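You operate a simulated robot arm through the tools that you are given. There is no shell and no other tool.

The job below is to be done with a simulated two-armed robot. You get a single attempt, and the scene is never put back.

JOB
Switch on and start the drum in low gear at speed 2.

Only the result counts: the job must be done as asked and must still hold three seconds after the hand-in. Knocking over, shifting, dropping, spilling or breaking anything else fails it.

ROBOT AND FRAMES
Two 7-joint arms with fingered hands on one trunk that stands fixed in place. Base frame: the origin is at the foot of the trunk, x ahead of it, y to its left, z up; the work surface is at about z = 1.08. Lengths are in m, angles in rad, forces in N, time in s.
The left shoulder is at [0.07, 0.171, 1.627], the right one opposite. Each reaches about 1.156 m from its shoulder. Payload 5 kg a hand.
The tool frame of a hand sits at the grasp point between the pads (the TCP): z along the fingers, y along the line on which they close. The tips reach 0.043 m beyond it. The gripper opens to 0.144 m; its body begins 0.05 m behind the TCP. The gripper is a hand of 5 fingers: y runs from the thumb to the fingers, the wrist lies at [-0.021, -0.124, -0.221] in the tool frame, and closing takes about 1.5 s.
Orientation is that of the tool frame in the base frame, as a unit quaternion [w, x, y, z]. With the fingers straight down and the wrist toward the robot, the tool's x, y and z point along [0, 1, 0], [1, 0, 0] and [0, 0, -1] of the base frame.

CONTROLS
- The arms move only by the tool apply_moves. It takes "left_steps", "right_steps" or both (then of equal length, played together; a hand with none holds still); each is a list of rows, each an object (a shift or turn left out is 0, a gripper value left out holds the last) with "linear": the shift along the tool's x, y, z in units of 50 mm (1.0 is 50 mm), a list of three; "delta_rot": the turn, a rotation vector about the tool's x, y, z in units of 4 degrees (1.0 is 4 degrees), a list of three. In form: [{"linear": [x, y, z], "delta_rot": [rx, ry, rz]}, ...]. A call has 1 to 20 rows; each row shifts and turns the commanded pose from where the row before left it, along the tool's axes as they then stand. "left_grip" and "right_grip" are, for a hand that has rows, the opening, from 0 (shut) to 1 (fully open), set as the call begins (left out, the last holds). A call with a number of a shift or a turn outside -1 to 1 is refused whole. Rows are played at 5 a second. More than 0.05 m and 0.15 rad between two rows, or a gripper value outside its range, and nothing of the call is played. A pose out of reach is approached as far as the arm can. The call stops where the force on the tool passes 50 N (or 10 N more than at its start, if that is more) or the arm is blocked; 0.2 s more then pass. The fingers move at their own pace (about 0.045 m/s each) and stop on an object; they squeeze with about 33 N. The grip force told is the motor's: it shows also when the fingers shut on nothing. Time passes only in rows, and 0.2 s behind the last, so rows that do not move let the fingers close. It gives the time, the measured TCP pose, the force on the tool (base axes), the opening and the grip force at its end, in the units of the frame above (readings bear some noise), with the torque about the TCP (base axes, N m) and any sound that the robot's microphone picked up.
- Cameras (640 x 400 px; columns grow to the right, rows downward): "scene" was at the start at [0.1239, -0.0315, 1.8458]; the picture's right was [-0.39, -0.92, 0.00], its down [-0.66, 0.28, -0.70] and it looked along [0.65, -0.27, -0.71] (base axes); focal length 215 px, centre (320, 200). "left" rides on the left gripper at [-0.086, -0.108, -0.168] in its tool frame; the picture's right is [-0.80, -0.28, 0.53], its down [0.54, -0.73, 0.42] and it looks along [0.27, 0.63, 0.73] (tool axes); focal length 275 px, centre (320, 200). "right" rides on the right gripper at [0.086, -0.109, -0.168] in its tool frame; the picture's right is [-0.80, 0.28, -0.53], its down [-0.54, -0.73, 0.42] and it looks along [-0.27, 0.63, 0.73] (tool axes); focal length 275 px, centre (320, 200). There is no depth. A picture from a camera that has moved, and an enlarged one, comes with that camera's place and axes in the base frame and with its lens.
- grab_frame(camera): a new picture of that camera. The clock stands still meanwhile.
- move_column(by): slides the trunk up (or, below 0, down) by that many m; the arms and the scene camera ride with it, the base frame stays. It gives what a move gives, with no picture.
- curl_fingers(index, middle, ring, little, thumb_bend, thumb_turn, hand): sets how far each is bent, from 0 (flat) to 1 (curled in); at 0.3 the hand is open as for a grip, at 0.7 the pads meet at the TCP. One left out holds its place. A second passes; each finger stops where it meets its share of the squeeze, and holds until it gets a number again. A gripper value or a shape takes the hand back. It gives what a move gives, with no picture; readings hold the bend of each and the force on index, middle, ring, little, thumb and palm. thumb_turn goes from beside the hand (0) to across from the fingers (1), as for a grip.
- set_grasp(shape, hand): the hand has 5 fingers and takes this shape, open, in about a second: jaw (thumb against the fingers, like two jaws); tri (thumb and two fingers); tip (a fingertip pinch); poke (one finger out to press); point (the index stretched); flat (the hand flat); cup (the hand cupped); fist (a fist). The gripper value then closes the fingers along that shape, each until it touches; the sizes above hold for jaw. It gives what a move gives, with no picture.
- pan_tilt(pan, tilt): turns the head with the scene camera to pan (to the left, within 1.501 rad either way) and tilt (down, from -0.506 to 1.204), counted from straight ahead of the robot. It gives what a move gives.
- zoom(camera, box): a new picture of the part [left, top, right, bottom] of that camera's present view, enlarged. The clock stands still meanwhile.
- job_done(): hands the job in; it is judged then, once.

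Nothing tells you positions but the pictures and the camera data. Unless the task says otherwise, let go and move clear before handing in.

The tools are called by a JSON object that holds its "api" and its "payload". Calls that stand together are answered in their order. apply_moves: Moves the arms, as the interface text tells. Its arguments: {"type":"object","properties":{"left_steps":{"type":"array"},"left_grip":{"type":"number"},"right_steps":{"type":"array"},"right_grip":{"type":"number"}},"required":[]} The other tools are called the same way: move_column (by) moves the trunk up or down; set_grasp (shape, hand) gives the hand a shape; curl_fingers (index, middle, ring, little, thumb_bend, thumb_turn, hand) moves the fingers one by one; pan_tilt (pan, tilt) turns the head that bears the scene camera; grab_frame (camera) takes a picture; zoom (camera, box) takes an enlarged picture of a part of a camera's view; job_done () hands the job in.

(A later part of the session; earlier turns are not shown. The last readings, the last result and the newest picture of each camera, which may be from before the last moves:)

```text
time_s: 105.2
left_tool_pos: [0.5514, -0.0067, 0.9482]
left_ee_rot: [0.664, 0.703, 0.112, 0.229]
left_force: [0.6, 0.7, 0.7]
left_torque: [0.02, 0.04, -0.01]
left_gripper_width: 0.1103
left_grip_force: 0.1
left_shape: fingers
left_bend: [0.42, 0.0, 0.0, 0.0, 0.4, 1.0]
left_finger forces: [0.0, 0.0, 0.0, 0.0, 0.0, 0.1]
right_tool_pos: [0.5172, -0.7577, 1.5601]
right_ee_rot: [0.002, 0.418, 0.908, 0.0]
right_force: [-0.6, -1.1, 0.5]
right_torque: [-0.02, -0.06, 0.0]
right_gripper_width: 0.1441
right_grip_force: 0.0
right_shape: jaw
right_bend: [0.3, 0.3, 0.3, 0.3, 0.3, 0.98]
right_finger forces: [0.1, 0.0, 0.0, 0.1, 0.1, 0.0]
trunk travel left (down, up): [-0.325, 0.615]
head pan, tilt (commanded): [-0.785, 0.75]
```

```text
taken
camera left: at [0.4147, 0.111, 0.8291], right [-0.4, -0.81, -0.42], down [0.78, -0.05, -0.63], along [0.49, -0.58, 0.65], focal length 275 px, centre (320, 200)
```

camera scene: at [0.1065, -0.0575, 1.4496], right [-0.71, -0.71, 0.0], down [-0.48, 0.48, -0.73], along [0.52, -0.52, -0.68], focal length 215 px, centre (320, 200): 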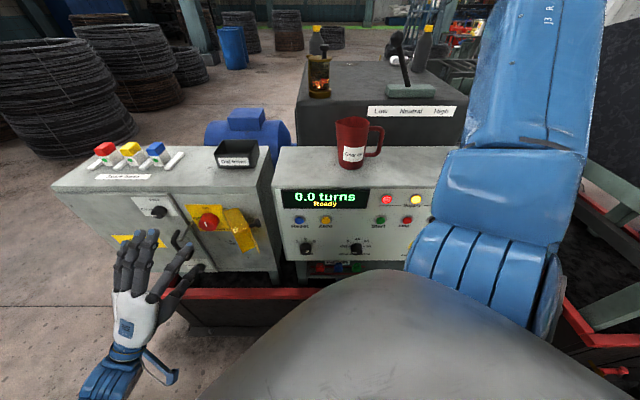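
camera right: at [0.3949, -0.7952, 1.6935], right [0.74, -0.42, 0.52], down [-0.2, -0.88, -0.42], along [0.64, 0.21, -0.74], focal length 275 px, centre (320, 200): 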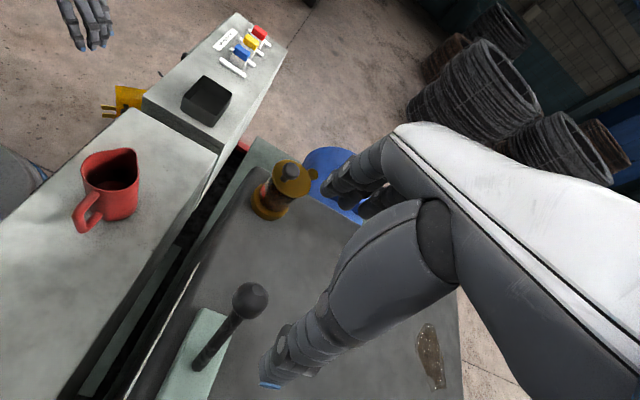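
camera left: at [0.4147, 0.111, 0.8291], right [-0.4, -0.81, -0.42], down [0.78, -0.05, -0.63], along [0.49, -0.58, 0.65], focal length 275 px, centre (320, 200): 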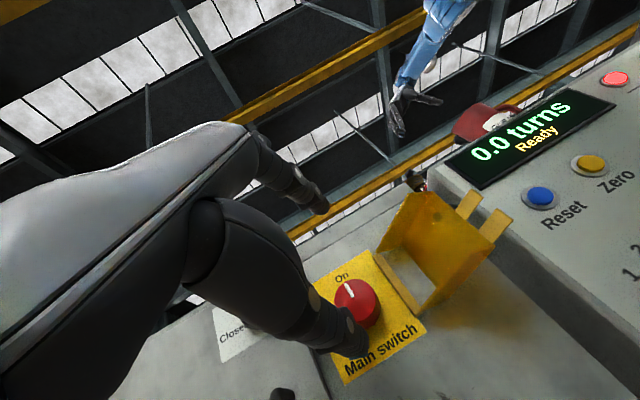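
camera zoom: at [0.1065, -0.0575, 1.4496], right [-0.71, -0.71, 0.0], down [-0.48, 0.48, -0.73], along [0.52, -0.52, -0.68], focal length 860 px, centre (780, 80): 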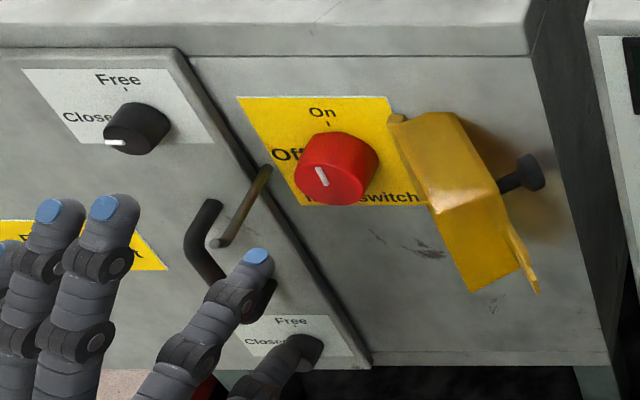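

The pointer now lines up with On and the display still says Ready. Next is the Speed knob (3 to 2). I'll fold the hand back to the pinch shape, adjust its roll, and move toward the stand-off in front of that knob.

{"api": "set_grasp", "payload": {"hand": "left", "shape": "tip"}}

{"api": "apply_moves", "payload": {"left_steps": [{"delta_rot": [-0.29, 0, -0.957]}, {"delta_rot": [-0.29, 0, -0.957]}, {"delta_rot": [-0.29, 0, -0.957]}, {"delta_rot": [-0.29, 0, -0.957]}, {"delta_rot": [-0.29, 0, -0.957]}, {"delta_rot": [-0.29, 0, -0.957]}, {"delta_rot": [-0.29, 0, -0.957]}, {"delta_rot": [0, -1, 0]}, {"delta_rot": [0, -1, 0]}], "left_grip": 0.6}}

{"api": "apply_moves", "payload": {"left_steps": [{"linear": [-0.479, -0.584, 0.29]}, {"linear": [-0.479, -0.584, 0.29]}, {"linear": [-0.479, -0.584, 0.29]}, {"linear": [-0.479, -0.584, 0.29]}]}}

{"api": "grab_frame", "payload": {"camera": "scene"}}

```text
time_s: 106.1
left_tool_pos: [0.5532, -0.007, 0.9483]
left_ee_rot: [0.663, 0.703, 0.115, 0.23]
left_force: [-0.2, 0.5, 0.0]
left_torque: [-0.03, 0.01, 0.03]
left_gripper_width: 0.1436
left_grip_force: 0.0
left_shape: tip
left_bend: [0.3, 0.98, 0.99, 0.99, 0.3, 0.98]
left_finger forces: [0.0, 0.0, 0.0, 0.1, 0.0, 0.1]
right_tool_pos: [0.5192, -0.7603, 1.5578]
right_ee_rot: [0.001, 0.418, 0.908, -0.001]
right_force: [0.3, 0.6, -0.5]
right_torque: [-0.03, 0.02, 0.01]
right_gripper_width: 0.1439
right_grip_force: 0.0
right_shape: jaw
right_bend: [0.3, 0.3, 0.3, 0.3, 0.3, 0.98]
right_finger forces: [0.0, 0.0, 0.0, 0.0, 0.0, 0.1]
trunk travel left (down, up): [-0.325, 0.615]
head pan, tilt (commanded): [-0.785, 0.75]
```

```text
time_s: 108.1
left_tool_pos: [0.5534, -0.0062, 0.9486]
left_ee_rot: [0.762, 0.614, 0.203, 0.034]
left_force: [0.0, 0.0, -1.1]
left_torque: [-0.01, 0.01, -0.01]
left_gripper_width: 0.0871
left_grip_force: 0.0
left_shape: tip
left_bend: [0.29, 0.98, 0.99, 0.99, 0.65, 1.0]
left_finger forces: [0.0, 0.1, 0.0, 0.1, 0.0, 0.0]
right_tool_pos: [0.5199, -0.7596, 1.5563]
right_ee_rot: [0.001, 0.419, 0.908, -0.001]
right_force: [0.4, -1.2, 0.4]
right_torque: [0.0, 0.02, -0.02]
right_gripper_width: 0.144
right_grip_force: 0.2
right_shape: jaw
right_bend: [0.3, 0.3, 0.3, 0.3, 0.3, 0.98]
right_finger forces: [0.2, 0.1, 0.0, 0.0, 0.1, 0.0]
trunk travel left (down, up): [-0.325, 0.615]
head pan, tilt (commanded): [-0.785, 0.75]
```

```text
time_s: 109.1
left_tool_pos: [0.4632, -0.1177, 0.8742]
left_ee_rot: [0.762, 0.614, 0.203, 0.035]
left_force: [0.3, 0.8, 0.5]
left_torque: [0.02, 0.03, 0.01]
left_gripper_width: 0.0866
left_grip_force: 0.1
left_shape: tip
left_bend: [0.29, 0.98, 0.99, 0.99, 0.65, 1.0]
left_finger forces: [0.0, 0.0, 0.0, 0.0, 0.0, 0.0]
right_tool_pos: [0.5174, -0.7616, 1.5559]
right_ee_rot: [0.001, 0.418, 0.909, 0.0]
right_force: [0.0, -0.8, 0.1]
right_torque: [0.01, 0.0, -0.01]
right_gripper_width: 0.1441
right_grip_force: 0.0
right_shape: jaw
right_bend: [0.3, 0.3, 0.3, 0.3, 0.3, 0.98]
right_finger forces: [0.1, 0.1, 0.0, 0.0, 0.0, 0.1]
trunk travel left (down, up): [-0.325, 0.615]
head pan, tilt (commanded): [-0.785, 0.75]
```

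```text
taken
camera scene: at [0.1073, -0.0598, 1.4495], right [-0.71, -0.71, 0.0], down [-0.48, 0.48, -0.73], along [0.52, -0.52, -0.68], focal length 215 px, centre (320, 200)
```

scene: 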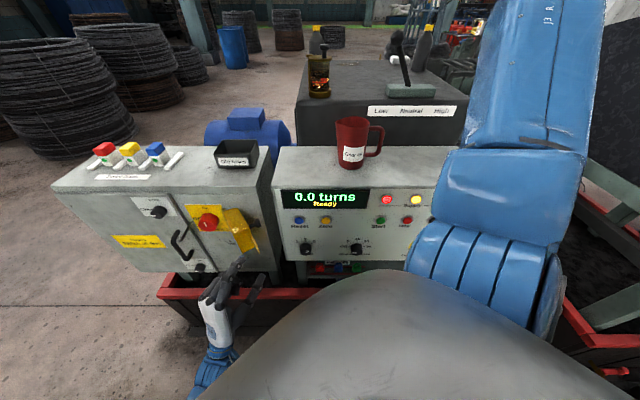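

No reach problem so far. I'll continue the remaining way to the stand-off.

{"api": "apply_moves", "payload": {"left_steps": [{"linear": [-0.479, -0.584, 0.29]}, {"linear": [-0.479, -0.584, 0.29]}, {"linear": [-0.479, -0.584, 0.2]}, {"linear": [-0.479, -0.584, 0.2]}]}}

{"api": "grab_frame", "payload": {"camera": "scene"}}

{"api": "grab_frame", "payload": {"camera": "left"}}

```text
time_s: 110.1
left_tool_pos: [0.3696, -0.219, 0.7973]
left_ee_rot: [0.762, 0.614, 0.204, 0.034]
left_force: [-0.1, -0.3, -0.8]
left_torque: [-0.01, 0.01, -0.02]
left_gripper_width: 0.0866
left_grip_force: 0.1
left_shape: tip
left_bend: [0.29, 0.98, 0.99, 0.99, 0.65, 1.0]
left_finger forces: [0.1, 0.0, 0.0, 0.0, 0.0, 0.0]
right_tool_pos: [0.5182, -0.7614, 1.5566]
right_ee_rot: [-0.001, 0.418, 0.909, 0.0]
right_force: [-0.4, -1.4, -0.1]
right_torque: [0.02, 0.01, -0.02]
right_gripper_width: 0.1438
right_grip_force: 0.1
right_shape: jaw
right_bend: [0.3, 0.3, 0.3, 0.3, 0.3, 0.98]
right_finger forces: [0.0, 0.0, 0.1, 0.1, 0.1, 0.1]
trunk travel left (down, up): [-0.325, 0.615]
head pan, tilt (commanded): [-0.785, 0.75]
```

```text
taken
camera scene: at [0.1073, -0.0599, 1.4494], right [-0.71, -0.71, 0.0], down [-0.48, 0.48, -0.73], along [0.52, -0.52, -0.68], focal length 215 px, centre (320, 200)
```

scene: 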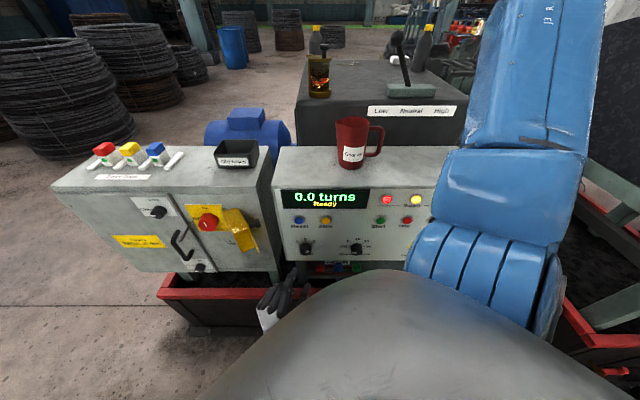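

```text
taken
camera left: at [0.2113, -0.1185, 0.6889], right [-0.6, -0.8, 0.03], down [0.5, -0.4, -0.77], along [0.63, -0.44, 0.64], focal length 275 px, centre (320, 200)
```

left: 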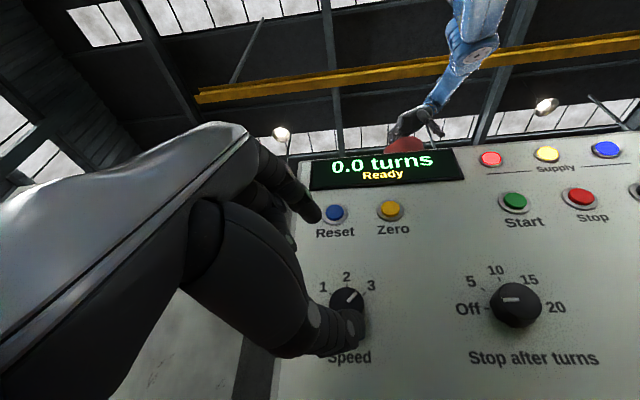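

The hand camera has a fine view of the drive panel: all three supply lamps lit, Speed at 3, "Stop after turns" at Off. I'll rehearse the counter-clockwise turn here at the stand-off to see whether the arm can do it.

{"api": "apply_moves", "payload": {"left_steps": [{"linear": [0, -0.024, 0], "delta_rot": [-0.423, 0, -0.906]}, {"linear": [0, -0.024, 0], "delta_rot": [-0.423, 0, -0.906]}, {"linear": [0, -0.024, 0], "delta_rot": [-0.423, 0, -0.906]}, {"linear": [0, -0.024, 0], "delta_rot": [-0.423, 0, -0.906]}, {"linear": [0, -0.024, 0], "delta_rot": [-0.423, 0, -0.906]}, {"linear": [0, -0.024, 0], "delta_rot": [-0.423, 0, -0.906]}]}}

{"api": "grab_frame", "payload": {"camera": "left"}}

```text
time_s: 111.5
left_tool_pos: [0.3669, -0.2221, 0.79]
left_ee_rot: [0.806, 0.494, 0.312, -0.092]
left_force: [0.0, -0.3, 0.2]
left_torque: [0.01, 0.01, -0.02]
left_gripper_width: 0.0867
left_grip_force: 0.0
left_shape: tip
left_bend: [0.29, 0.98, 0.99, 0.99, 0.65, 1.0]
left_finger forces: [0.0, 0.0, 0.0, 0.0, 0.0, 0.1]
right_tool_pos: [0.5196, -0.7591, 1.5574]
right_ee_rot: [0.001, 0.418, 0.909, 0.0]
right_force: [-0.4, 0.2, 0.4]
right_torque: [0.04, 0.02, -0.02]
right_gripper_width: 0.1441
right_grip_force: 0.0
right_shape: jaw
right_bend: [0.3, 0.3, 0.3, 0.3, 0.3, 0.98]
right_finger forces: [0.0, 0.0, 0.0, 0.1, 0.0, 0.0]
trunk travel left (down, up): [-0.325, 0.615]
head pan, tilt (commanded): [-0.785, 0.75]
```

```text
taken
camera left: at [0.1817, -0.1469, 0.7074], right [-0.54, -0.72, 0.43], down [0.27, -0.63, -0.73], along [0.8, -0.27, 0.54], focal length 275 px, centre (320, 200)
```

left: 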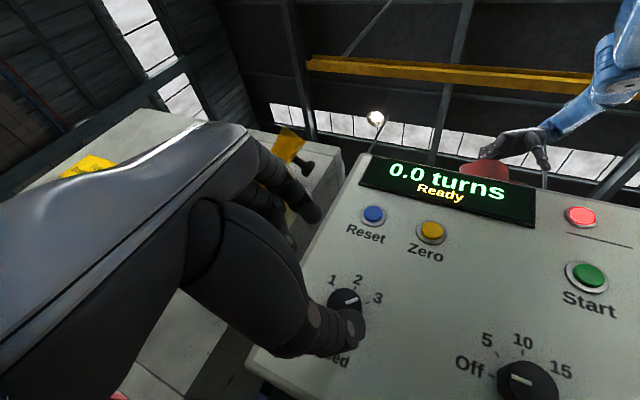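

Fine so far (42° left). Five more rows of rehearsal.

{"api": "apply_moves", "payload": {"left_steps": [{"linear": [0, -0.024, 0], "delta_rot": [-0.423, 0, -0.906]}, {"linear": [0, -0.024, 0], "delta_rot": [-0.423, 0, -0.906]}, {"linear": [0, -0.024, 0], "delta_rot": [-0.423, 0, -0.906]}, {"linear": [0, -0.024, 0], "delta_rot": [-0.423, 0, -0.906]}, {"linear": [0, -0.024, 0], "delta_rot": [-0.423, 0, -0.906]}]}}

{"api": "grab_frame", "payload": {"camera": "left"}}

```text
time_s: 112.7
left_tool_pos: [0.3647, -0.225, 0.7859]
left_ee_rot: [0.815, 0.378, 0.392, -0.195]
left_force: [-0.1, 0.3, 0.4]
left_torque: [0.01, 0.0, 0.0]
left_gripper_width: 0.0866
left_grip_force: 0.0
left_shape: tip
left_bend: [0.29, 0.98, 0.99, 0.99, 0.65, 1.0]
left_finger forces: [0.1, 0.0, 0.0, 0.1, 0.0, 0.0]
right_tool_pos: [0.5181, -0.7608, 1.5571]
right_ee_rot: [0.001, 0.418, 0.909, -0.001]
right_force: [-0.8, -0.6, 0.1]
right_torque: [0.03, 0.01, -0.05]
right_gripper_width: 0.1442
right_grip_force: 0.2
right_shape: jaw
right_bend: [0.3, 0.3, 0.3, 0.3, 0.3, 0.98]
right_finger forces: [0.1, 0.0, 0.1, 0.0, 0.0, 0.0]
trunk travel left (down, up): [-0.325, 0.615]
head pan, tilt (commanded): [-0.785, 0.75]
```

```text
taken
camera left: at [0.1623, -0.1645, 0.7346], right [-0.4, -0.58, 0.71], down [0.1, -0.8, -0.59], along [0.91, -0.17, 0.38], focal length 275 px, centre (320, 200)
```

left: 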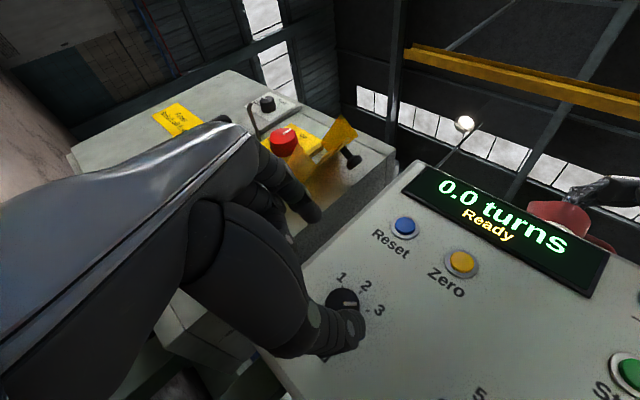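

The whole turn is reachable. I'll reverse it back to 18° left.

{"api": "apply_moves", "payload": {"left_steps": [{"linear": [0, 0.024, 0], "delta_rot": [0.423, 0, 0.906]}, {"linear": [0, 0.024, 0], "delta_rot": [0.423, 0, 0.906]}, {"linear": [0, 0.024, 0], "delta_rot": [0.423, 0, 0.906]}, {"linear": [0, 0.024, 0], "delta_rot": [0.423, 0, 0.906]}, {"linear": [0, 0.024, 0], "delta_rot": [0.423, 0, 0.906]}, {"linear": [0, 0.024, 0], "delta_rot": [0.423, 0, 0.906]}, {"linear": [0, 0.024, 0], "delta_rot": [0.423, 0, 0.906]}, {"linear": [0, 0.024, 0], "delta_rot": [0.423, 0, 0.906]}, {"linear": [0, 0.024, 0], "delta_rot": [0.423, 0, 0.906]}, {"linear": [0, 0.024, 0], "delta_rot": [0.423, 0, 0.906]}, {"linear": [0, 0.024, 0], "delta_rot": [0.423, 0, 0.906]}]}}

{"api": "grab_frame", "payload": {"camera": "left"}}

{"api": "zoom", "payload": {"camera": "scene", "box": [240, 210, 360, 310]}}

```text
time_s: 115.1
left_tool_pos: [0.3698, -0.2186, 0.7952]
left_ee_rot: [0.762, 0.614, 0.204, 0.034]
left_force: [-0.6, 0.5, 0.9]
left_torque: [-0.01, 0.0, -0.02]
left_gripper_width: 0.0865
left_grip_force: 0.2
left_shape: tip
left_bend: [0.29, 0.98, 0.99, 0.99, 0.65, 1.0]
left_finger forces: [0.1, 0.0, 0.0, 0.0, 0.0, 0.0]
right_tool_pos: [0.5186, -0.7607, 1.5564]
right_ee_rot: [0.001, 0.419, 0.908, -0.001]
right_force: [0.7, 0.8, 0.5]
right_torque: [-0.02, 0.03, 0.0]
right_gripper_width: 0.1442
right_grip_force: 0.0
right_shape: jaw
right_bend: [0.3, 0.3, 0.3, 0.3, 0.3, 0.98]
right_finger forces: [0.0, 0.0, 0.1, 0.1, 0.0, 0.1]
trunk travel left (down, up): [-0.325, 0.615]
head pan, tilt (commanded): [-0.785, 0.75]
```

```text
taken
camera left: at [0.2115, -0.1183, 0.6877], right [-0.6, -0.8, 0.03], down [0.5, -0.4, -0.77], along [0.63, -0.44, 0.64], focal length 275 px, centre (320, 200)
```

left: 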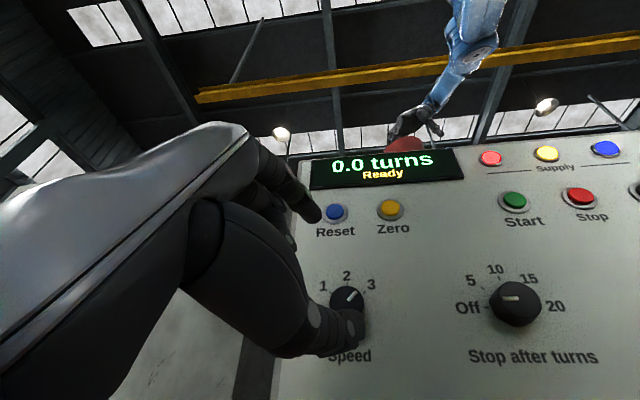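

```text
4.00 times, centred on (300, 260) of scene
camera zoom: at [0.108, -0.0585, 1.4494], right [-0.71, -0.71, 0.0], down [-0.48, 0.48, -0.73], along [0.52, -0.52, -0.68], focal length 860 px, centre (400, -40)
```

zoom: 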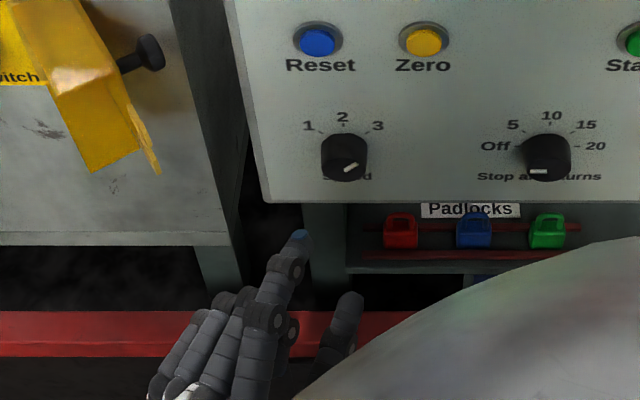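

I'm at the start pose for the speed knob, about 5 mm off its axis. I'll correct and advance to just in front of it, then check.

{"api": "apply_moves", "payload": {"left_steps": [{"linear": [0.14, -0.086, 0.485]}, {"linear": [0.216, -0.016, 0.451]}, {"linear": [0.173, -0.013, 0.36]}]}}

{"api": "grab_frame", "payload": {"camera": "left"}}

{"api": "zoom", "payload": {"camera": "scene", "box": [240, 210, 360, 310]}}

```text
time_s: 115.9
left_tool_pos: [0.417, -0.2745, 0.7937]
left_ee_rot: [0.762, 0.614, 0.204, 0.034]
left_force: [-0.2, -0.6, -0.6]
left_torque: [-0.03, 0.02, -0.01]
left_gripper_width: 0.0865
left_grip_force: 0.1
left_shape: tip
left_bend: [0.29, 0.98, 0.99, 0.99, 0.65, 1.0]
left_finger forces: [0.1, 0.0, 0.1, 0.0, 0.0, 0.0]
right_tool_pos: [0.5195, -0.76, 1.5567]
right_ee_rot: [0.0, 0.418, 0.909, -0.001]
right_force: [0.4, 0.4, -0.5]
right_torque: [0.02, 0.02, 0.0]
right_gripper_width: 0.1439
right_grip_force: 0.2
right_shape: jaw
right_bend: [0.3, 0.3, 0.3, 0.3, 0.3, 0.98]
right_finger forces: [0.0, 0.0, 0.1, 0.1, 0.1, 0.1]
trunk travel left (down, up): [-0.325, 0.615]
head pan, tilt (commanded): [-0.785, 0.75]
```

```text
taken
camera left: at [0.2582, -0.1719, 0.6862], right [-0.6, -0.8, 0.03], down [0.5, -0.4, -0.77], along [0.63, -0.44, 0.64], focal length 275 px, centre (320, 200)
```

left: 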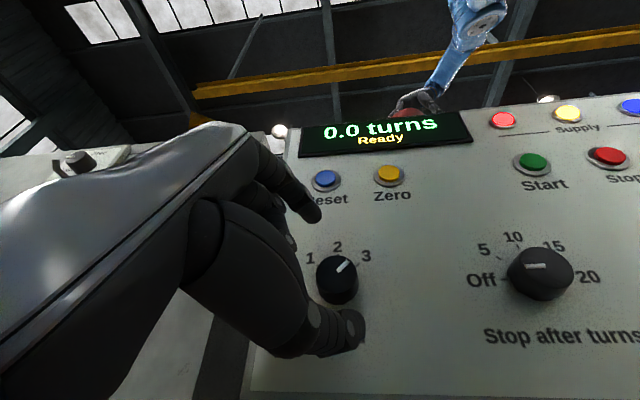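

```text
4.00 times, centred on (300, 260) of scene
camera zoom: at [0.108, -0.0592, 1.4494], right [-0.71, -0.71, 0.0], down [-0.48, 0.48, -0.73], along [0.52, -0.52, -0.68], focal length 860 px, centre (400, -40)
```

zoom: 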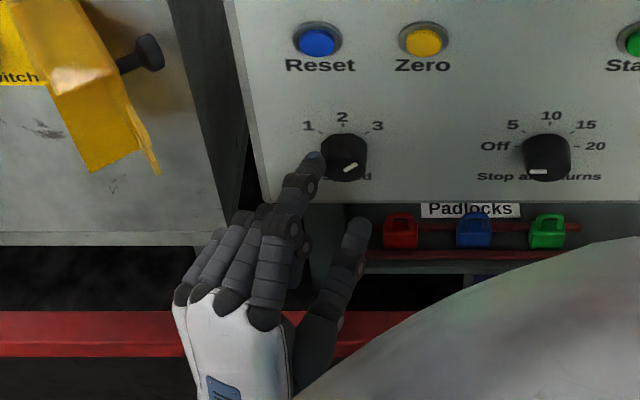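

The fingertips straddle the speed knob, centred within about 2 mm. I'll advance the last 34 mm.

{"api": "apply_moves", "payload": {"left_steps": [{"linear": [0.13, -0.01, 0.27]}, {"linear": [0.1, -0.007, 0.21]}, {"linear": [0.06, -0.004, 0.13]}]}}

{"api": "grab_frame", "payload": {"camera": "left"}}

{"api": "zoom", "payload": {"camera": "scene", "box": [270, 220, 350, 280]}}

```text
time_s: 116.7
left_tool_pos: [0.4398, -0.2959, 0.7941]
left_ee_rot: [0.762, 0.613, 0.204, 0.034]
left_force: [0.3, 1.1, 0.6]
left_torque: [-0.01, 0.01, -0.01]
left_gripper_width: 0.0865
left_grip_force: 0.0
left_shape: tip
left_bend: [0.29, 0.98, 0.99, 0.99, 0.65, 1.0]
left_finger forces: [0.1, 0.1, 0.1, 0.0, 0.0, 0.1]
right_tool_pos: [0.5192, -0.7611, 1.5578]
right_ee_rot: [0.0, 0.418, 0.909, 0.0]
right_force: [-0.5, 0.5, -0.5]
right_torque: [-0.03, -0.01, -0.04]
right_gripper_width: 0.1439
right_grip_force: 0.1
right_shape: jaw
right_bend: [0.3, 0.3, 0.3, 0.3, 0.3, 0.98]
right_finger forces: [0.0, 0.0, 0.0, 0.0, 0.0, 0.0]
trunk travel left (down, up): [-0.325, 0.615]
head pan, tilt (commanded): [-0.785, 0.75]
```

```text
taken
camera left: at [0.2813, -0.1955, 0.6865], right [-0.6, -0.8, 0.03], down [0.5, -0.4, -0.77], along [0.63, -0.44, 0.64], focal length 275 px, centre (320, 200)
```

left: 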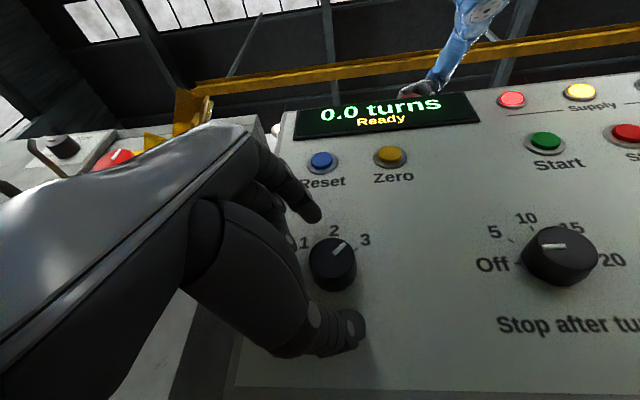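

```text
6.67 times, centred on (310, 250) of scene
camera zoom: at [0.1077, -0.0588, 1.4494], right [-0.71, -0.71, 0.0], down [-0.48, 0.48, -0.73], along [0.52, -0.52, -0.68], focal length 1434 px, centre (387, -133)
```

zoom: 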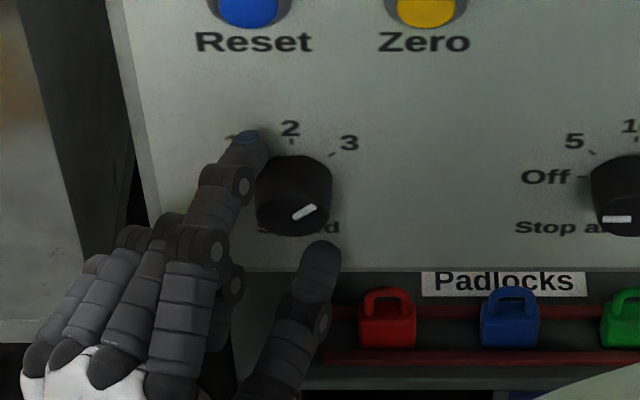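

Still no contact, and the tips are beside the knob. I'll go 4 mm deeper and close the pinch.

{"api": "apply_moves", "payload": {"left_steps": [{"linear": [0.035, -0.003, 0.072]}]}}

{"api": "apply_moves", "payload": {"left_steps": [{}, {}, {}, {}, {}, {}, {}], "left_grip": 0.0}}

{"api": "grab_frame", "payload": {"camera": "left"}}

{"api": "zoom", "payload": {"camera": "scene", "box": [270, 220, 350, 280]}}

```text
time_s: 117.1
left_tool_pos: [0.4437, -0.2998, 0.7943]
left_ee_rot: [0.762, 0.614, 0.203, 0.034]
left_force: [-0.2, -0.3, -0.9]
left_torque: [0.01, 0.02, 0.0]
left_gripper_width: 0.0866
left_grip_force: 0.1
left_shape: tip
left_bend: [0.29, 0.98, 0.99, 0.99, 0.65, 1.0]
left_finger forces: [0.0, 0.1, 0.0, 0.1, 0.1, 0.1]
right_tool_pos: [0.5199, -0.7592, 1.5574]
right_ee_rot: [0.001, 0.418, 0.908, -0.001]
right_force: [-0.5, 0.2, -0.2]
right_torque: [0.01, 0.02, -0.02]
right_gripper_width: 0.1441
right_grip_force: 0.1
right_shape: jaw
right_bend: [0.3, 0.3, 0.3, 0.3, 0.3, 0.98]
right_finger forces: [0.0, 0.0, 0.1, 0.0, 0.0, 0.0]
trunk travel left (down, up): [-0.325, 0.615]
head pan, tilt (commanded): [-0.785, 0.75]
```

```text
time_s: 118.7
left_tool_pos: [0.4429, -0.2989, 0.7943]
left_ee_rot: [0.762, 0.614, 0.203, 0.034]
left_force: [1.6, -1.3, 0.4]
left_torque: [-0.01, 0.06, 0.03]
left_gripper_width: 0.0344
left_grip_force: 33.1
left_shape: tip
left_bend: [0.73, 1.0, 1.0, 1.0, 0.74, 1.0]
left_finger forces: [28.2, 0.0, 0.1, 0.0, 28.8, 0.1]
right_tool_pos: [0.5184, -0.7599, 1.5564]
right_ee_rot: [0.001, 0.418, 0.909, -0.001]
right_force: [-0.8, -0.5, 0.0]
right_torque: [0.02, 0.02, -0.01]
right_gripper_width: 0.1439
right_grip_force: 0.0
right_shape: jaw
right_bend: [0.3, 0.3, 0.3, 0.3, 0.3, 0.98]
right_finger forces: [0.1, 0.0, 0.1, 0.0, 0.0, 0.0]
trunk travel left (down, up): [-0.325, 0.615]
head pan, tilt (commanded): [-0.785, 0.75]
```

```text
taken
camera left: at [0.2844, -0.1981, 0.6862], right [-0.6, -0.8, 0.03], down [0.5, -0.4, -0.77], along [0.63, -0.44, 0.64], focal length 275 px, centre (320, 200)
```

left: 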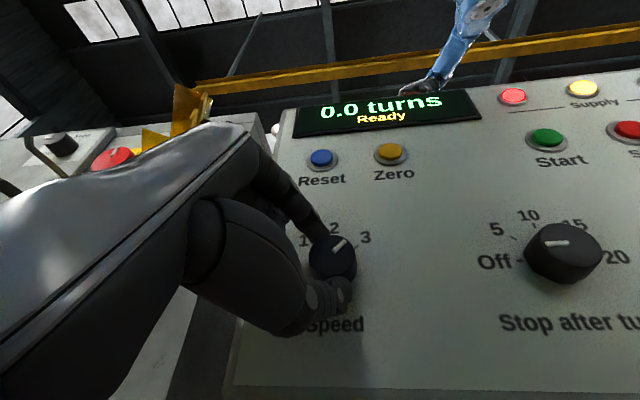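

```text
6.67 times, centred on (310, 250) of scene
camera zoom: at [0.1079, -0.059, 1.4494], right [-0.71, -0.71, 0.0], down [-0.48, 0.48, -0.73], along [0.52, -0.52, -0.68], focal length 1434 px, centre (387, -133)
```

zoom: 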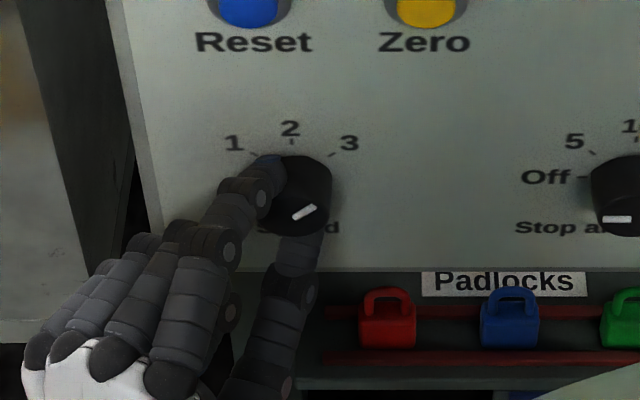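

The pinch is firm and balanced (28 N each side). I'll turn counter-clockwise, half the way first.

{"api": "apply_moves", "payload": {"left_steps": [{"linear": [0, -0.024, 0], "delta_rot": [-0.423, 0, -0.906]}, {"linear": [0, -0.024, 0], "delta_rot": [-0.423, 0, -0.906]}, {"linear": [0, -0.024, 0], "delta_rot": [-0.423, 0, -0.906]}, {"linear": [0, -0.024, 0], "delta_rot": [-0.423, 0, -0.906]}, {"linear": [0, -0.024, 0], "delta_rot": [-0.423, 0, -0.906]}, {"linear": [0, -0.024, 0], "delta_rot": [-0.423, 0, -0.906]}]}}

{"api": "grab_frame", "payload": {"camera": "left"}}

{"api": "zoom", "payload": {"camera": "scene", "box": [270, 220, 350, 280]}}

```text
time_s: 120.1
left_tool_pos: [0.4414, -0.3011, 0.7879]
left_ee_rot: [0.806, 0.495, 0.312, -0.092]
left_force: [0.8, -1.5, 3.1]
left_torque: [-0.02, -0.02, 0.0]
left_gripper_width: 0.0339
left_grip_force: 32.9
left_shape: tip
left_bend: [0.73, 1.0, 1.0, 1.0, 0.74, 1.0]
left_finger forces: [29.3, 0.0, 0.0, 0.0, 28.7, 0.1]
right_tool_pos: [0.5198, -0.7598, 1.5564]
right_ee_rot: [0.001, 0.418, 0.909, 0.0]
right_force: [0.4, -1.0, 0.6]
right_torque: [0.02, 0.0, 0.0]
right_gripper_width: 0.144
right_grip_force: 0.1
right_shape: jaw
right_bend: [0.3, 0.3, 0.3, 0.3, 0.3, 0.98]
right_finger forces: [0.1, 0.0, 0.0, 0.1, 0.1, 0.0]
trunk travel left (down, up): [-0.325, 0.615]
head pan, tilt (commanded): [-0.785, 0.75]
```

```text
taken
camera left: at [0.2547, -0.2266, 0.705], right [-0.54, -0.72, 0.43], down [0.27, -0.63, -0.73], along [0.8, -0.27, 0.54], focal length 275 px, centre (320, 200)
```

left: 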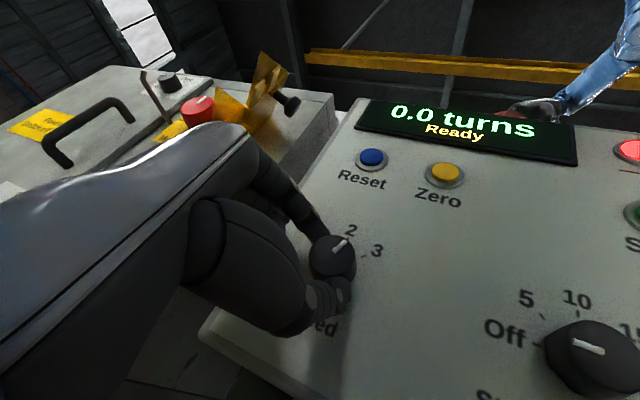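

```text
6.67 times, centred on (310, 250) of scene
camera zoom: at [0.1076, -0.0594, 1.4494], right [-0.71, -0.71, 0.0], down [-0.48, 0.48, -0.73], along [0.52, -0.52, -0.68], focal length 1434 px, centre (387, -133)
```

zoom: 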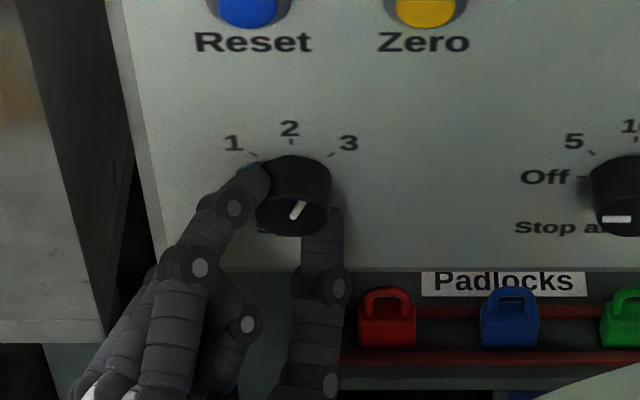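

The pointer follows the hand, now about halfway between 3 and 2. I'll finish the turn.

{"api": "apply_moves", "payload": {"left_steps": [{"linear": [0, -0.024, 0], "delta_rot": [-0.423, 0, -0.906]}, {"linear": [0, -0.024, 0], "delta_rot": [-0.423, 0, -0.906]}, {"linear": [0, -0.024, 0], "delta_rot": [-0.423, 0, -0.906]}, {"linear": [0, -0.024, 0], "delta_rot": [-0.423, 0, -0.906]}, {"linear": [0, -0.024, 0], "delta_rot": [-0.423, 0, -0.906]}]}}

{"api": "grab_frame", "payload": {"camera": "left"}}

{"api": "zoom", "payload": {"camera": "scene", "box": [270, 220, 350, 280]}}

```text
time_s: 121.3
left_tool_pos: [0.4421, -0.3002, 0.7793]
left_ee_rot: [0.815, 0.387, 0.389, -0.189]
left_force: [-2.5, -22.4, 13.1]
left_torque: [-0.05, -0.23, -0.19]
left_gripper_width: 0.0307
left_grip_force: 33.1
left_shape: tip
left_bend: [0.73, 1.0, 1.0, 1.0, 0.73, 1.0]
left_finger forces: [20.6, 0.0, 0.0, 0.1, 29.6, 0.0]
right_tool_pos: [0.5153, -0.7633, 1.5584]
right_ee_rot: [0.0, 0.42, 0.908, 0.001]
right_force: [-0.2, -1.1, 0.6]
right_torque: [0.06, -0.02, 0.0]
right_gripper_width: 0.1441
right_grip_force: 0.1
right_shape: jaw
right_bend: [0.3, 0.3, 0.3, 0.3, 0.3, 0.98]
right_finger forces: [0.0, 0.2, 0.0, 0.1, 0.1, 0.0]
trunk travel left (down, up): [-0.325, 0.615]
head pan, tilt (commanded): [-0.785, 0.75]
```

```text
taken
camera left: at [0.2408, -0.238, 0.7274], right [-0.41, -0.59, 0.7], down [0.1, -0.79, -0.6], along [0.91, -0.18, 0.39], focal length 275 px, centre (320, 200)
```

left: 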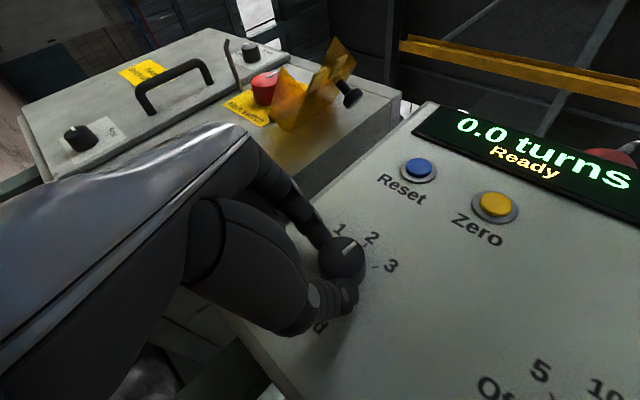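

```text
6.67 times, centred on (310, 250) of scene
camera zoom: at [0.1059, -0.0617, 1.4497], right [-0.71, -0.71, 0.0], down [-0.48, 0.48, -0.73], along [0.52, -0.52, -0.68], focal length 1434 px, centre (387, -133)
```

zoom: 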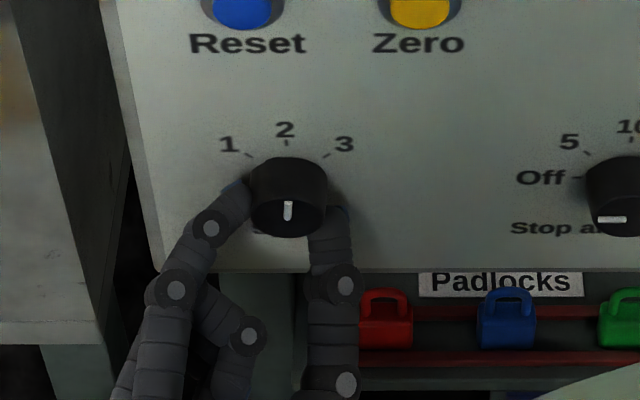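

The Speed pointer stands at 2. I'll open the pinch and check that it stays.

{"api": "apply_moves", "payload": {"left_steps": [{}, {}, {}, {}, {}], "left_grip": 0.6}}

{"api": "zoom", "payload": {"camera": "scene", "box": [270, 220, 350, 280]}}

```text
time_s: 122.5
left_tool_pos: [0.4387, -0.2983, 0.7756]
left_ee_rot: [0.813, 0.386, 0.392, -0.19]
left_force: [-0.5, 0.0, 0.2]
left_torque: [-0.02, 0.0, 0.0]
left_gripper_width: 0.0858
left_grip_force: 0.1
left_shape: tip
left_bend: [0.3, 0.98, 0.99, 0.99, 0.66, 1.0]
left_finger forces: [0.1, 0.0, 0.0, 0.0, 0.0, 0.0]
right_tool_pos: [0.5188, -0.7598, 1.5573]
right_ee_rot: [0.001, 0.418, 0.908, 0.001]
right_force: [-0.5, 0.6, -0.1]
right_torque: [0.03, 0.0, 0.01]
right_gripper_width: 0.144
right_grip_force: 0.0
right_shape: jaw
right_bend: [0.3, 0.3, 0.3, 0.3, 0.3, 0.98]
right_finger forces: [0.0, 0.0, 0.0, 0.0, 0.0, 0.0]
trunk travel left (down, up): [-0.325, 0.615]
head pan, tilt (commanded): [-0.785, 0.75]
```

```text
6.67 times, centred on (310, 250) of scene
camera zoom: at [0.1075, -0.0592, 1.4494], right [-0.71, -0.71, 0.0], down [-0.48, 0.48, -0.73], along [0.52, -0.52, -0.68], focal length 1434 px, centre (387, -133)
```

zoom: 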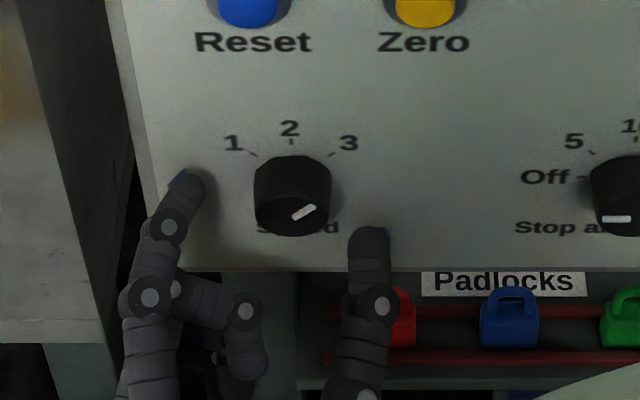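

After opening, the pointer appears to be back at 3. I'll look more closely before doing anything else.

{"api": "zoom", "payload": {"camera": "left", "box": [280, 190, 440, 320]}}

{"api": "zoom", "payload": {"camera": "scene", "box": [280, 180, 380, 270]}}

```text
3.08 times, centred on (360, 255) of left
camera zoom: at [0.2377, -0.2365, 0.7253], right [-0.41, -0.59, 0.7], down [0.1, -0.79, -0.61], along [0.91, -0.18, 0.38], focal length 847 px, centre (197, 31)
```

zoom: 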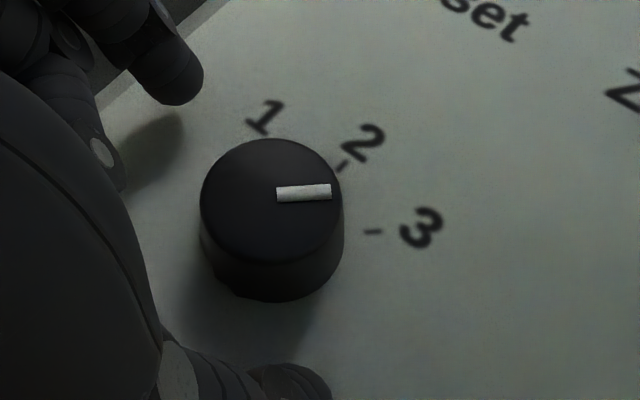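

```text
4.44 times, centred on (330, 225) of scene
camera zoom: at [0.1075, -0.0592, 1.4494], right [-0.71, -0.71, 0.0], down [-0.48, 0.48, -0.73], along [0.52, -0.52, -0.68], focal length 956 px, centre (276, 89)
```

zoom: 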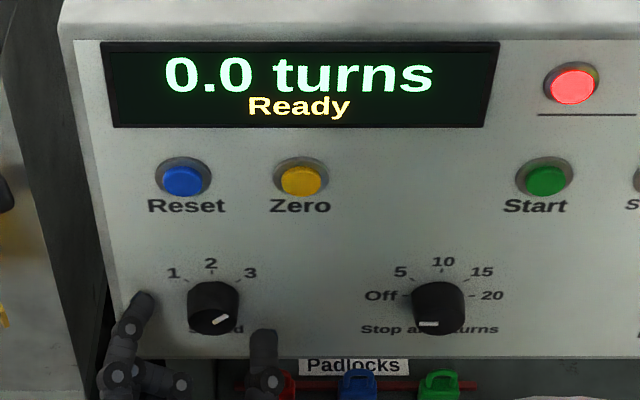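

The knob really went back to 3 when I let go, and my pinch centre had drifted about 9 mm low by the end of the turn. I'll retreat, roll back to the start pose, realign, and this time turn a bit past 2 before releasing.

{"api": "apply_moves", "payload": {"left_steps": [{"linear": [-0.2, 0, -0.43]}, {"linear": [-0.2, 0, -0.43]}, {"linear": [-0.2, 0, -0.43]}]}}

{"api": "apply_moves", "payload": {"left_steps": [{"linear": [0, 0.024, 0], "delta_rot": [0.423, 0, 0.906]}, {"linear": [0, 0.024, 0], "delta_rot": [0.423, 0, 0.906]}, {"linear": [0, 0.024, 0], "delta_rot": [0.423, 0, 0.906]}, {"linear": [0, 0.024, 0], "delta_rot": [0.423, 0, 0.906]}, {"linear": [0, 0.024, 0], "delta_rot": [0.423, 0, 0.906]}, {"linear": [0, 0.024, 0], "delta_rot": [0.423, 0, 0.906]}, {"linear": [0, 0.024, 0], "delta_rot": [0.423, 0, 0.906]}, {"linear": [0, 0.024, 0], "delta_rot": [0.423, 0, 0.906]}, {"linear": [0, 0.024, 0], "delta_rot": [0.423, 0, 0.906]}, {"linear": [0, 0.024, 0], "delta_rot": [0.423, 0, 0.906]}, {"linear": [0, 0.024, 0], "delta_rot": [0.423, 0, 0.906]}, {"linear": [0, 0.024, 0], "delta_rot": [0.423, 0, 0.906]}, {"linear": [0, 0.024, 0], "delta_rot": [0.423, 0, 0.906]}]}}

{"api": "grab_frame", "payload": {"camera": "left"}}

```text
time_s: 123.3
left_tool_pos: [0.3865, -0.256, 0.7823]
left_ee_rot: [0.816, 0.379, 0.391, -0.195]
left_force: [-0.5, 0.7, 0.0]
left_torque: [0.01, 0.01, -0.02]
left_gripper_width: 0.0861
left_grip_force: 0.1
left_shape: tip
left_bend: [0.29, 0.98, 0.99, 0.99, 0.66, 1.0]
left_finger forces: [0.0, 0.0, 0.0, 0.0, 0.0, 0.0]
right_tool_pos: [0.5177, -0.7599, 1.5576]
right_ee_rot: [0.001, 0.418, 0.908, -0.001]
right_force: [0.1, 0.2, 0.5]
right_torque: [-0.01, -0.07, 0.01]
right_gripper_width: 0.1441
right_grip_force: 0.1
right_shape: jaw
right_bend: [0.3, 0.3, 0.3, 0.3, 0.3, 0.98]
right_finger forces: [0.1, 0.1, 0.0, 0.1, 0.1, 0.0]
trunk travel left (down, up): [-0.325, 0.615]
head pan, tilt (commanded): [-0.785, 0.75]
```

```text
time_s: 126.1
left_tool_pos: [0.3942, -0.2487, 0.7917]
left_ee_rot: [0.74, 0.647, 0.165, 0.074]
left_force: [0.2, -0.1, 0.0]
left_torque: [-0.01, 0.01, -0.01]
left_gripper_width: 0.0861
left_grip_force: 0.1
left_shape: tip
left_bend: [0.29, 0.98, 0.99, 0.99, 0.66, 1.0]
left_finger forces: [0.0, 0.0, 0.0, 0.0, 0.0, 0.1]
right_tool_pos: [0.5193, -0.7602, 1.5579]
right_ee_rot: [0.001, 0.418, 0.908, -0.001]
right_force: [0.6, 0.4, -0.1]
right_torque: [-0.01, 0.03, 0.01]
right_gripper_width: 0.1438
right_grip_force: 0.0
right_shape: jaw
right_bend: [0.3, 0.3, 0.3, 0.3, 0.3, 0.98]
right_finger forces: [0.0, 0.0, 0.0, 0.1, 0.0, 0.0]
trunk travel left (down, up): [-0.325, 0.615]
head pan, tilt (commanded): [-0.785, 0.75]
```

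```text
taken
camera left: at [0.2459, -0.1355, 0.6803], right [-0.59, -0.8, -0.1], down [0.57, -0.33, -0.75], along [0.56, -0.5, 0.65], focal length 275 px, centre (320, 200)
```

left: 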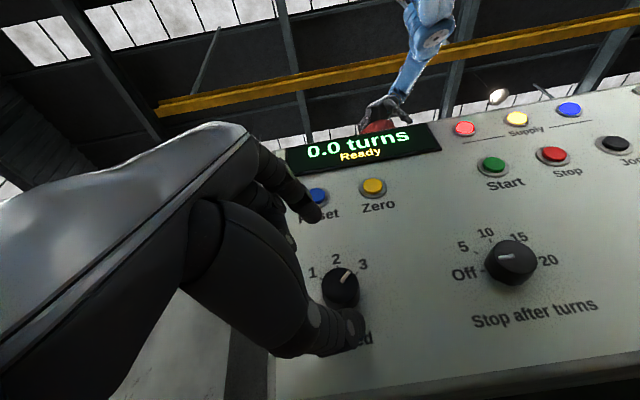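

All aligned again at 10° left, with the pointer at 3. I'll advance onto the knob and grip.

{"api": "apply_moves", "payload": {"left_steps": [{"linear": [0.178, 0.055, 0.47]}, {"linear": [0.216, -0.017, 0.45]}, {"linear": [0.1, -0.008, 0.21]}, {"linear": [0.065, -0.005, 0.135]}]}}

{"api": "grab_frame", "payload": {"camera": "left"}}

{"api": "zoom", "payload": {"camera": "scene", "box": [270, 220, 350, 280]}}

```text
time_s: 127.1
left_tool_pos: [0.4417, -0.2986, 0.7952]
left_ee_rot: [0.74, 0.648, 0.165, 0.076]
left_force: [0.3, -0.3, -0.6]
left_torque: [0.0, -0.03, -0.01]
left_gripper_width: 0.0862
left_grip_force: 0.1
left_shape: tip
left_bend: [0.29, 0.98, 0.99, 0.99, 0.66, 1.0]
left_finger forces: [0.0, 0.0, 0.0, 0.0, 0.1, 0.0]
right_tool_pos: [0.5191, -0.7604, 1.5564]
right_ee_rot: [0.0, 0.418, 0.908, -0.002]
right_force: [-0.4, 0.9, -0.2]
right_torque: [0.01, 0.02, -0.02]
right_gripper_width: 0.1438
right_grip_force: 0.1
right_shape: jaw
right_bend: [0.3, 0.3, 0.3, 0.3, 0.3, 0.98]
right_finger forces: [0.1, 0.0, 0.0, 0.0, 0.0, 0.0]
trunk travel left (down, up): [-0.325, 0.615]
head pan, tilt (commanded): [-0.785, 0.75]
```

```text
taken
camera left: at [0.2936, -0.1872, 0.6839], right [-0.59, -0.8, -0.11], down [0.58, -0.33, -0.75], along [0.57, -0.5, 0.65], focal length 275 px, centre (320, 200)
```

left: 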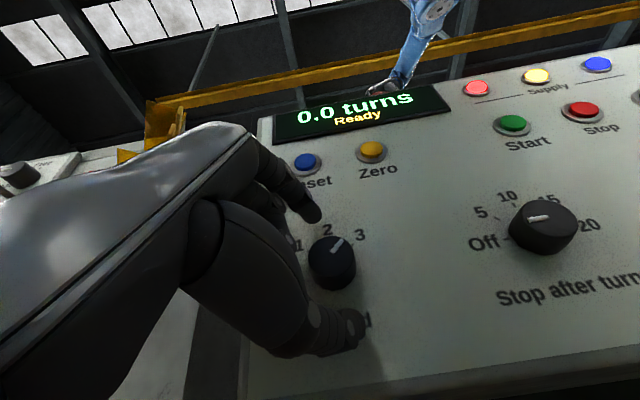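

```text
6.67 times, centred on (310, 250) of scene
camera zoom: at [0.108, -0.0592, 1.4493], right [-0.71, -0.71, 0.0], down [-0.48, 0.48, -0.73], along [0.52, -0.52, -0.68], focal length 1434 px, centre (387, -133)
```

zoom: 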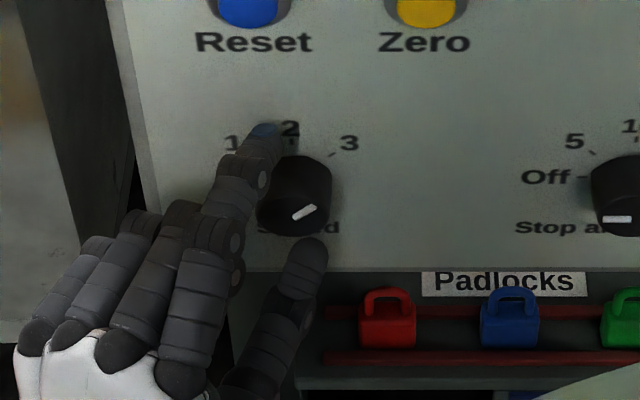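

Aligned on the knob axis. I'll close the pinch and turn the first half.

{"api": "apply_moves", "payload": {"left_steps": [{}, {}, {}, {}, {}, {}, {}], "left_grip": 0.0}}

{"api": "apply_moves", "payload": {"left_steps": [{"linear": [0, -0.024, 0], "delta_rot": [-0.432, 0.034, -0.9]}, {"linear": [0, -0.024, 0], "delta_rot": [-0.432, 0.034, -0.9]}, {"linear": [0, -0.024, 0], "delta_rot": [-0.432, 0.034, -0.9]}, {"linear": [0, -0.024, 0], "delta_rot": [-0.432, 0.034, -0.9]}, {"linear": [0, -0.024, 0], "delta_rot": [-0.432, 0.034, -0.9]}, {"linear": [0, -0.024, 0], "delta_rot": [-0.432, 0.034, -0.9]}, {"linear": [0, -0.024, 0], "delta_rot": [-0.432, 0.034, -0.9]}, {"linear": [0, -0.024, 0], "delta_rot": [-0.432, 0.034, -0.9]}]}}

{"api": "grab_frame", "payload": {"camera": "left"}}

{"api": "zoom", "payload": {"camera": "scene", "box": [270, 220, 350, 280]}}

```text
time_s: 128.7
left_tool_pos: [0.4416, -0.2991, 0.7961]
left_ee_rot: [0.74, 0.648, 0.165, 0.077]
left_force: [1.5, -1.6, 0.0]
left_torque: [-0.05, 0.03, -0.02]
left_gripper_width: 0.0339
left_grip_force: 32.8
left_shape: tip
left_bend: [0.73, 1.0, 1.0, 1.0, 0.74, 1.0]
left_finger forces: [29.2, 0.0, 0.0, 0.0, 29.3, 0.0]
right_tool_pos: [0.5191, -0.7586, 1.5577]
right_ee_rot: [0.001, 0.417, 0.909, 0.0]
right_force: [-0.1, -0.1, -1.0]
right_torque: [0.01, 0.0, 0.01]
right_gripper_width: 0.1438
right_grip_force: 0.2
right_shape: jaw
right_bend: [0.3, 0.3, 0.3, 0.3, 0.3, 0.98]
right_finger forces: [0.1, 0.0, 0.0, 0.0, 0.1, 0.0]
trunk travel left (down, up): [-0.325, 0.615]
head pan, tilt (commanded): [-0.785, 0.75]
```

```text
time_s: 130.5
left_tool_pos: [0.4389, -0.3013, 0.7886]
left_ee_rot: [0.806, 0.492, 0.317, -0.085]
left_force: [-1.5, -8.0, 5.3]
left_torque: [-0.07, -0.04, -0.06]
left_gripper_width: 0.0338
left_grip_force: 32.9
left_shape: tip
left_bend: [0.73, 1.0, 1.0, 1.0, 0.74, 1.0]
left_finger forces: [28.7, 0.0, 0.1, 0.0, 29.3, 0.0]
right_tool_pos: [0.5189, -0.7609, 1.5575]
right_ee_rot: [0.002, 0.418, 0.908, -0.001]
right_force: [-1.0, 0.8, 0.3]
right_torque: [-0.03, -0.04, -0.03]
right_gripper_width: 0.1439
right_grip_force: 0.1
right_shape: jaw
right_bend: [0.3, 0.3, 0.3, 0.3, 0.3, 0.98]
right_finger forces: [0.1, 0.0, 0.0, 0.1, 0.1, 0.0]
trunk travel left (down, up): [-0.325, 0.615]
head pan, tilt (commanded): [-0.785, 0.75]
```

```text
taken
camera left: at [0.2514, -0.2294, 0.7064], right [-0.52, -0.74, 0.43], down [0.28, -0.63, -0.73], along [0.81, -0.26, 0.53], focal length 275 px, centre (320, 200)
```

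left: 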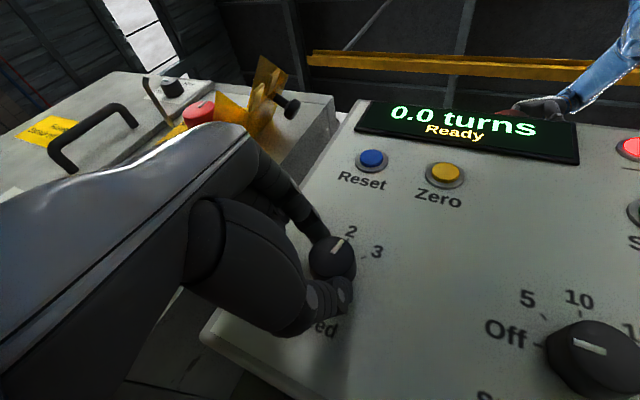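

```text
6.67 times, centred on (310, 250) of scene
camera zoom: at [0.107, -0.0596, 1.4495], right [-0.71, -0.71, 0.0], down [-0.48, 0.48, -0.73], along [0.52, -0.52, -0.68], focal length 1434 px, centre (387, -133)
```

zoom: 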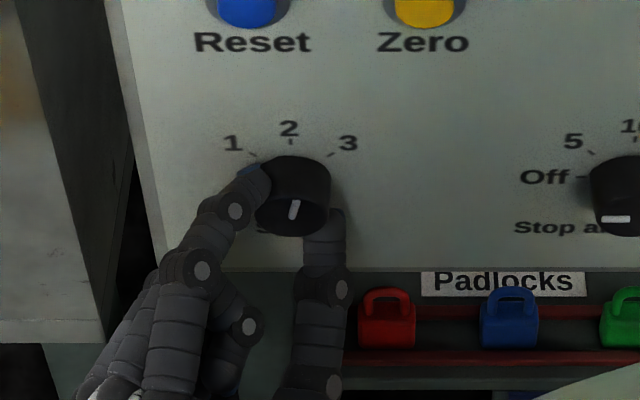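

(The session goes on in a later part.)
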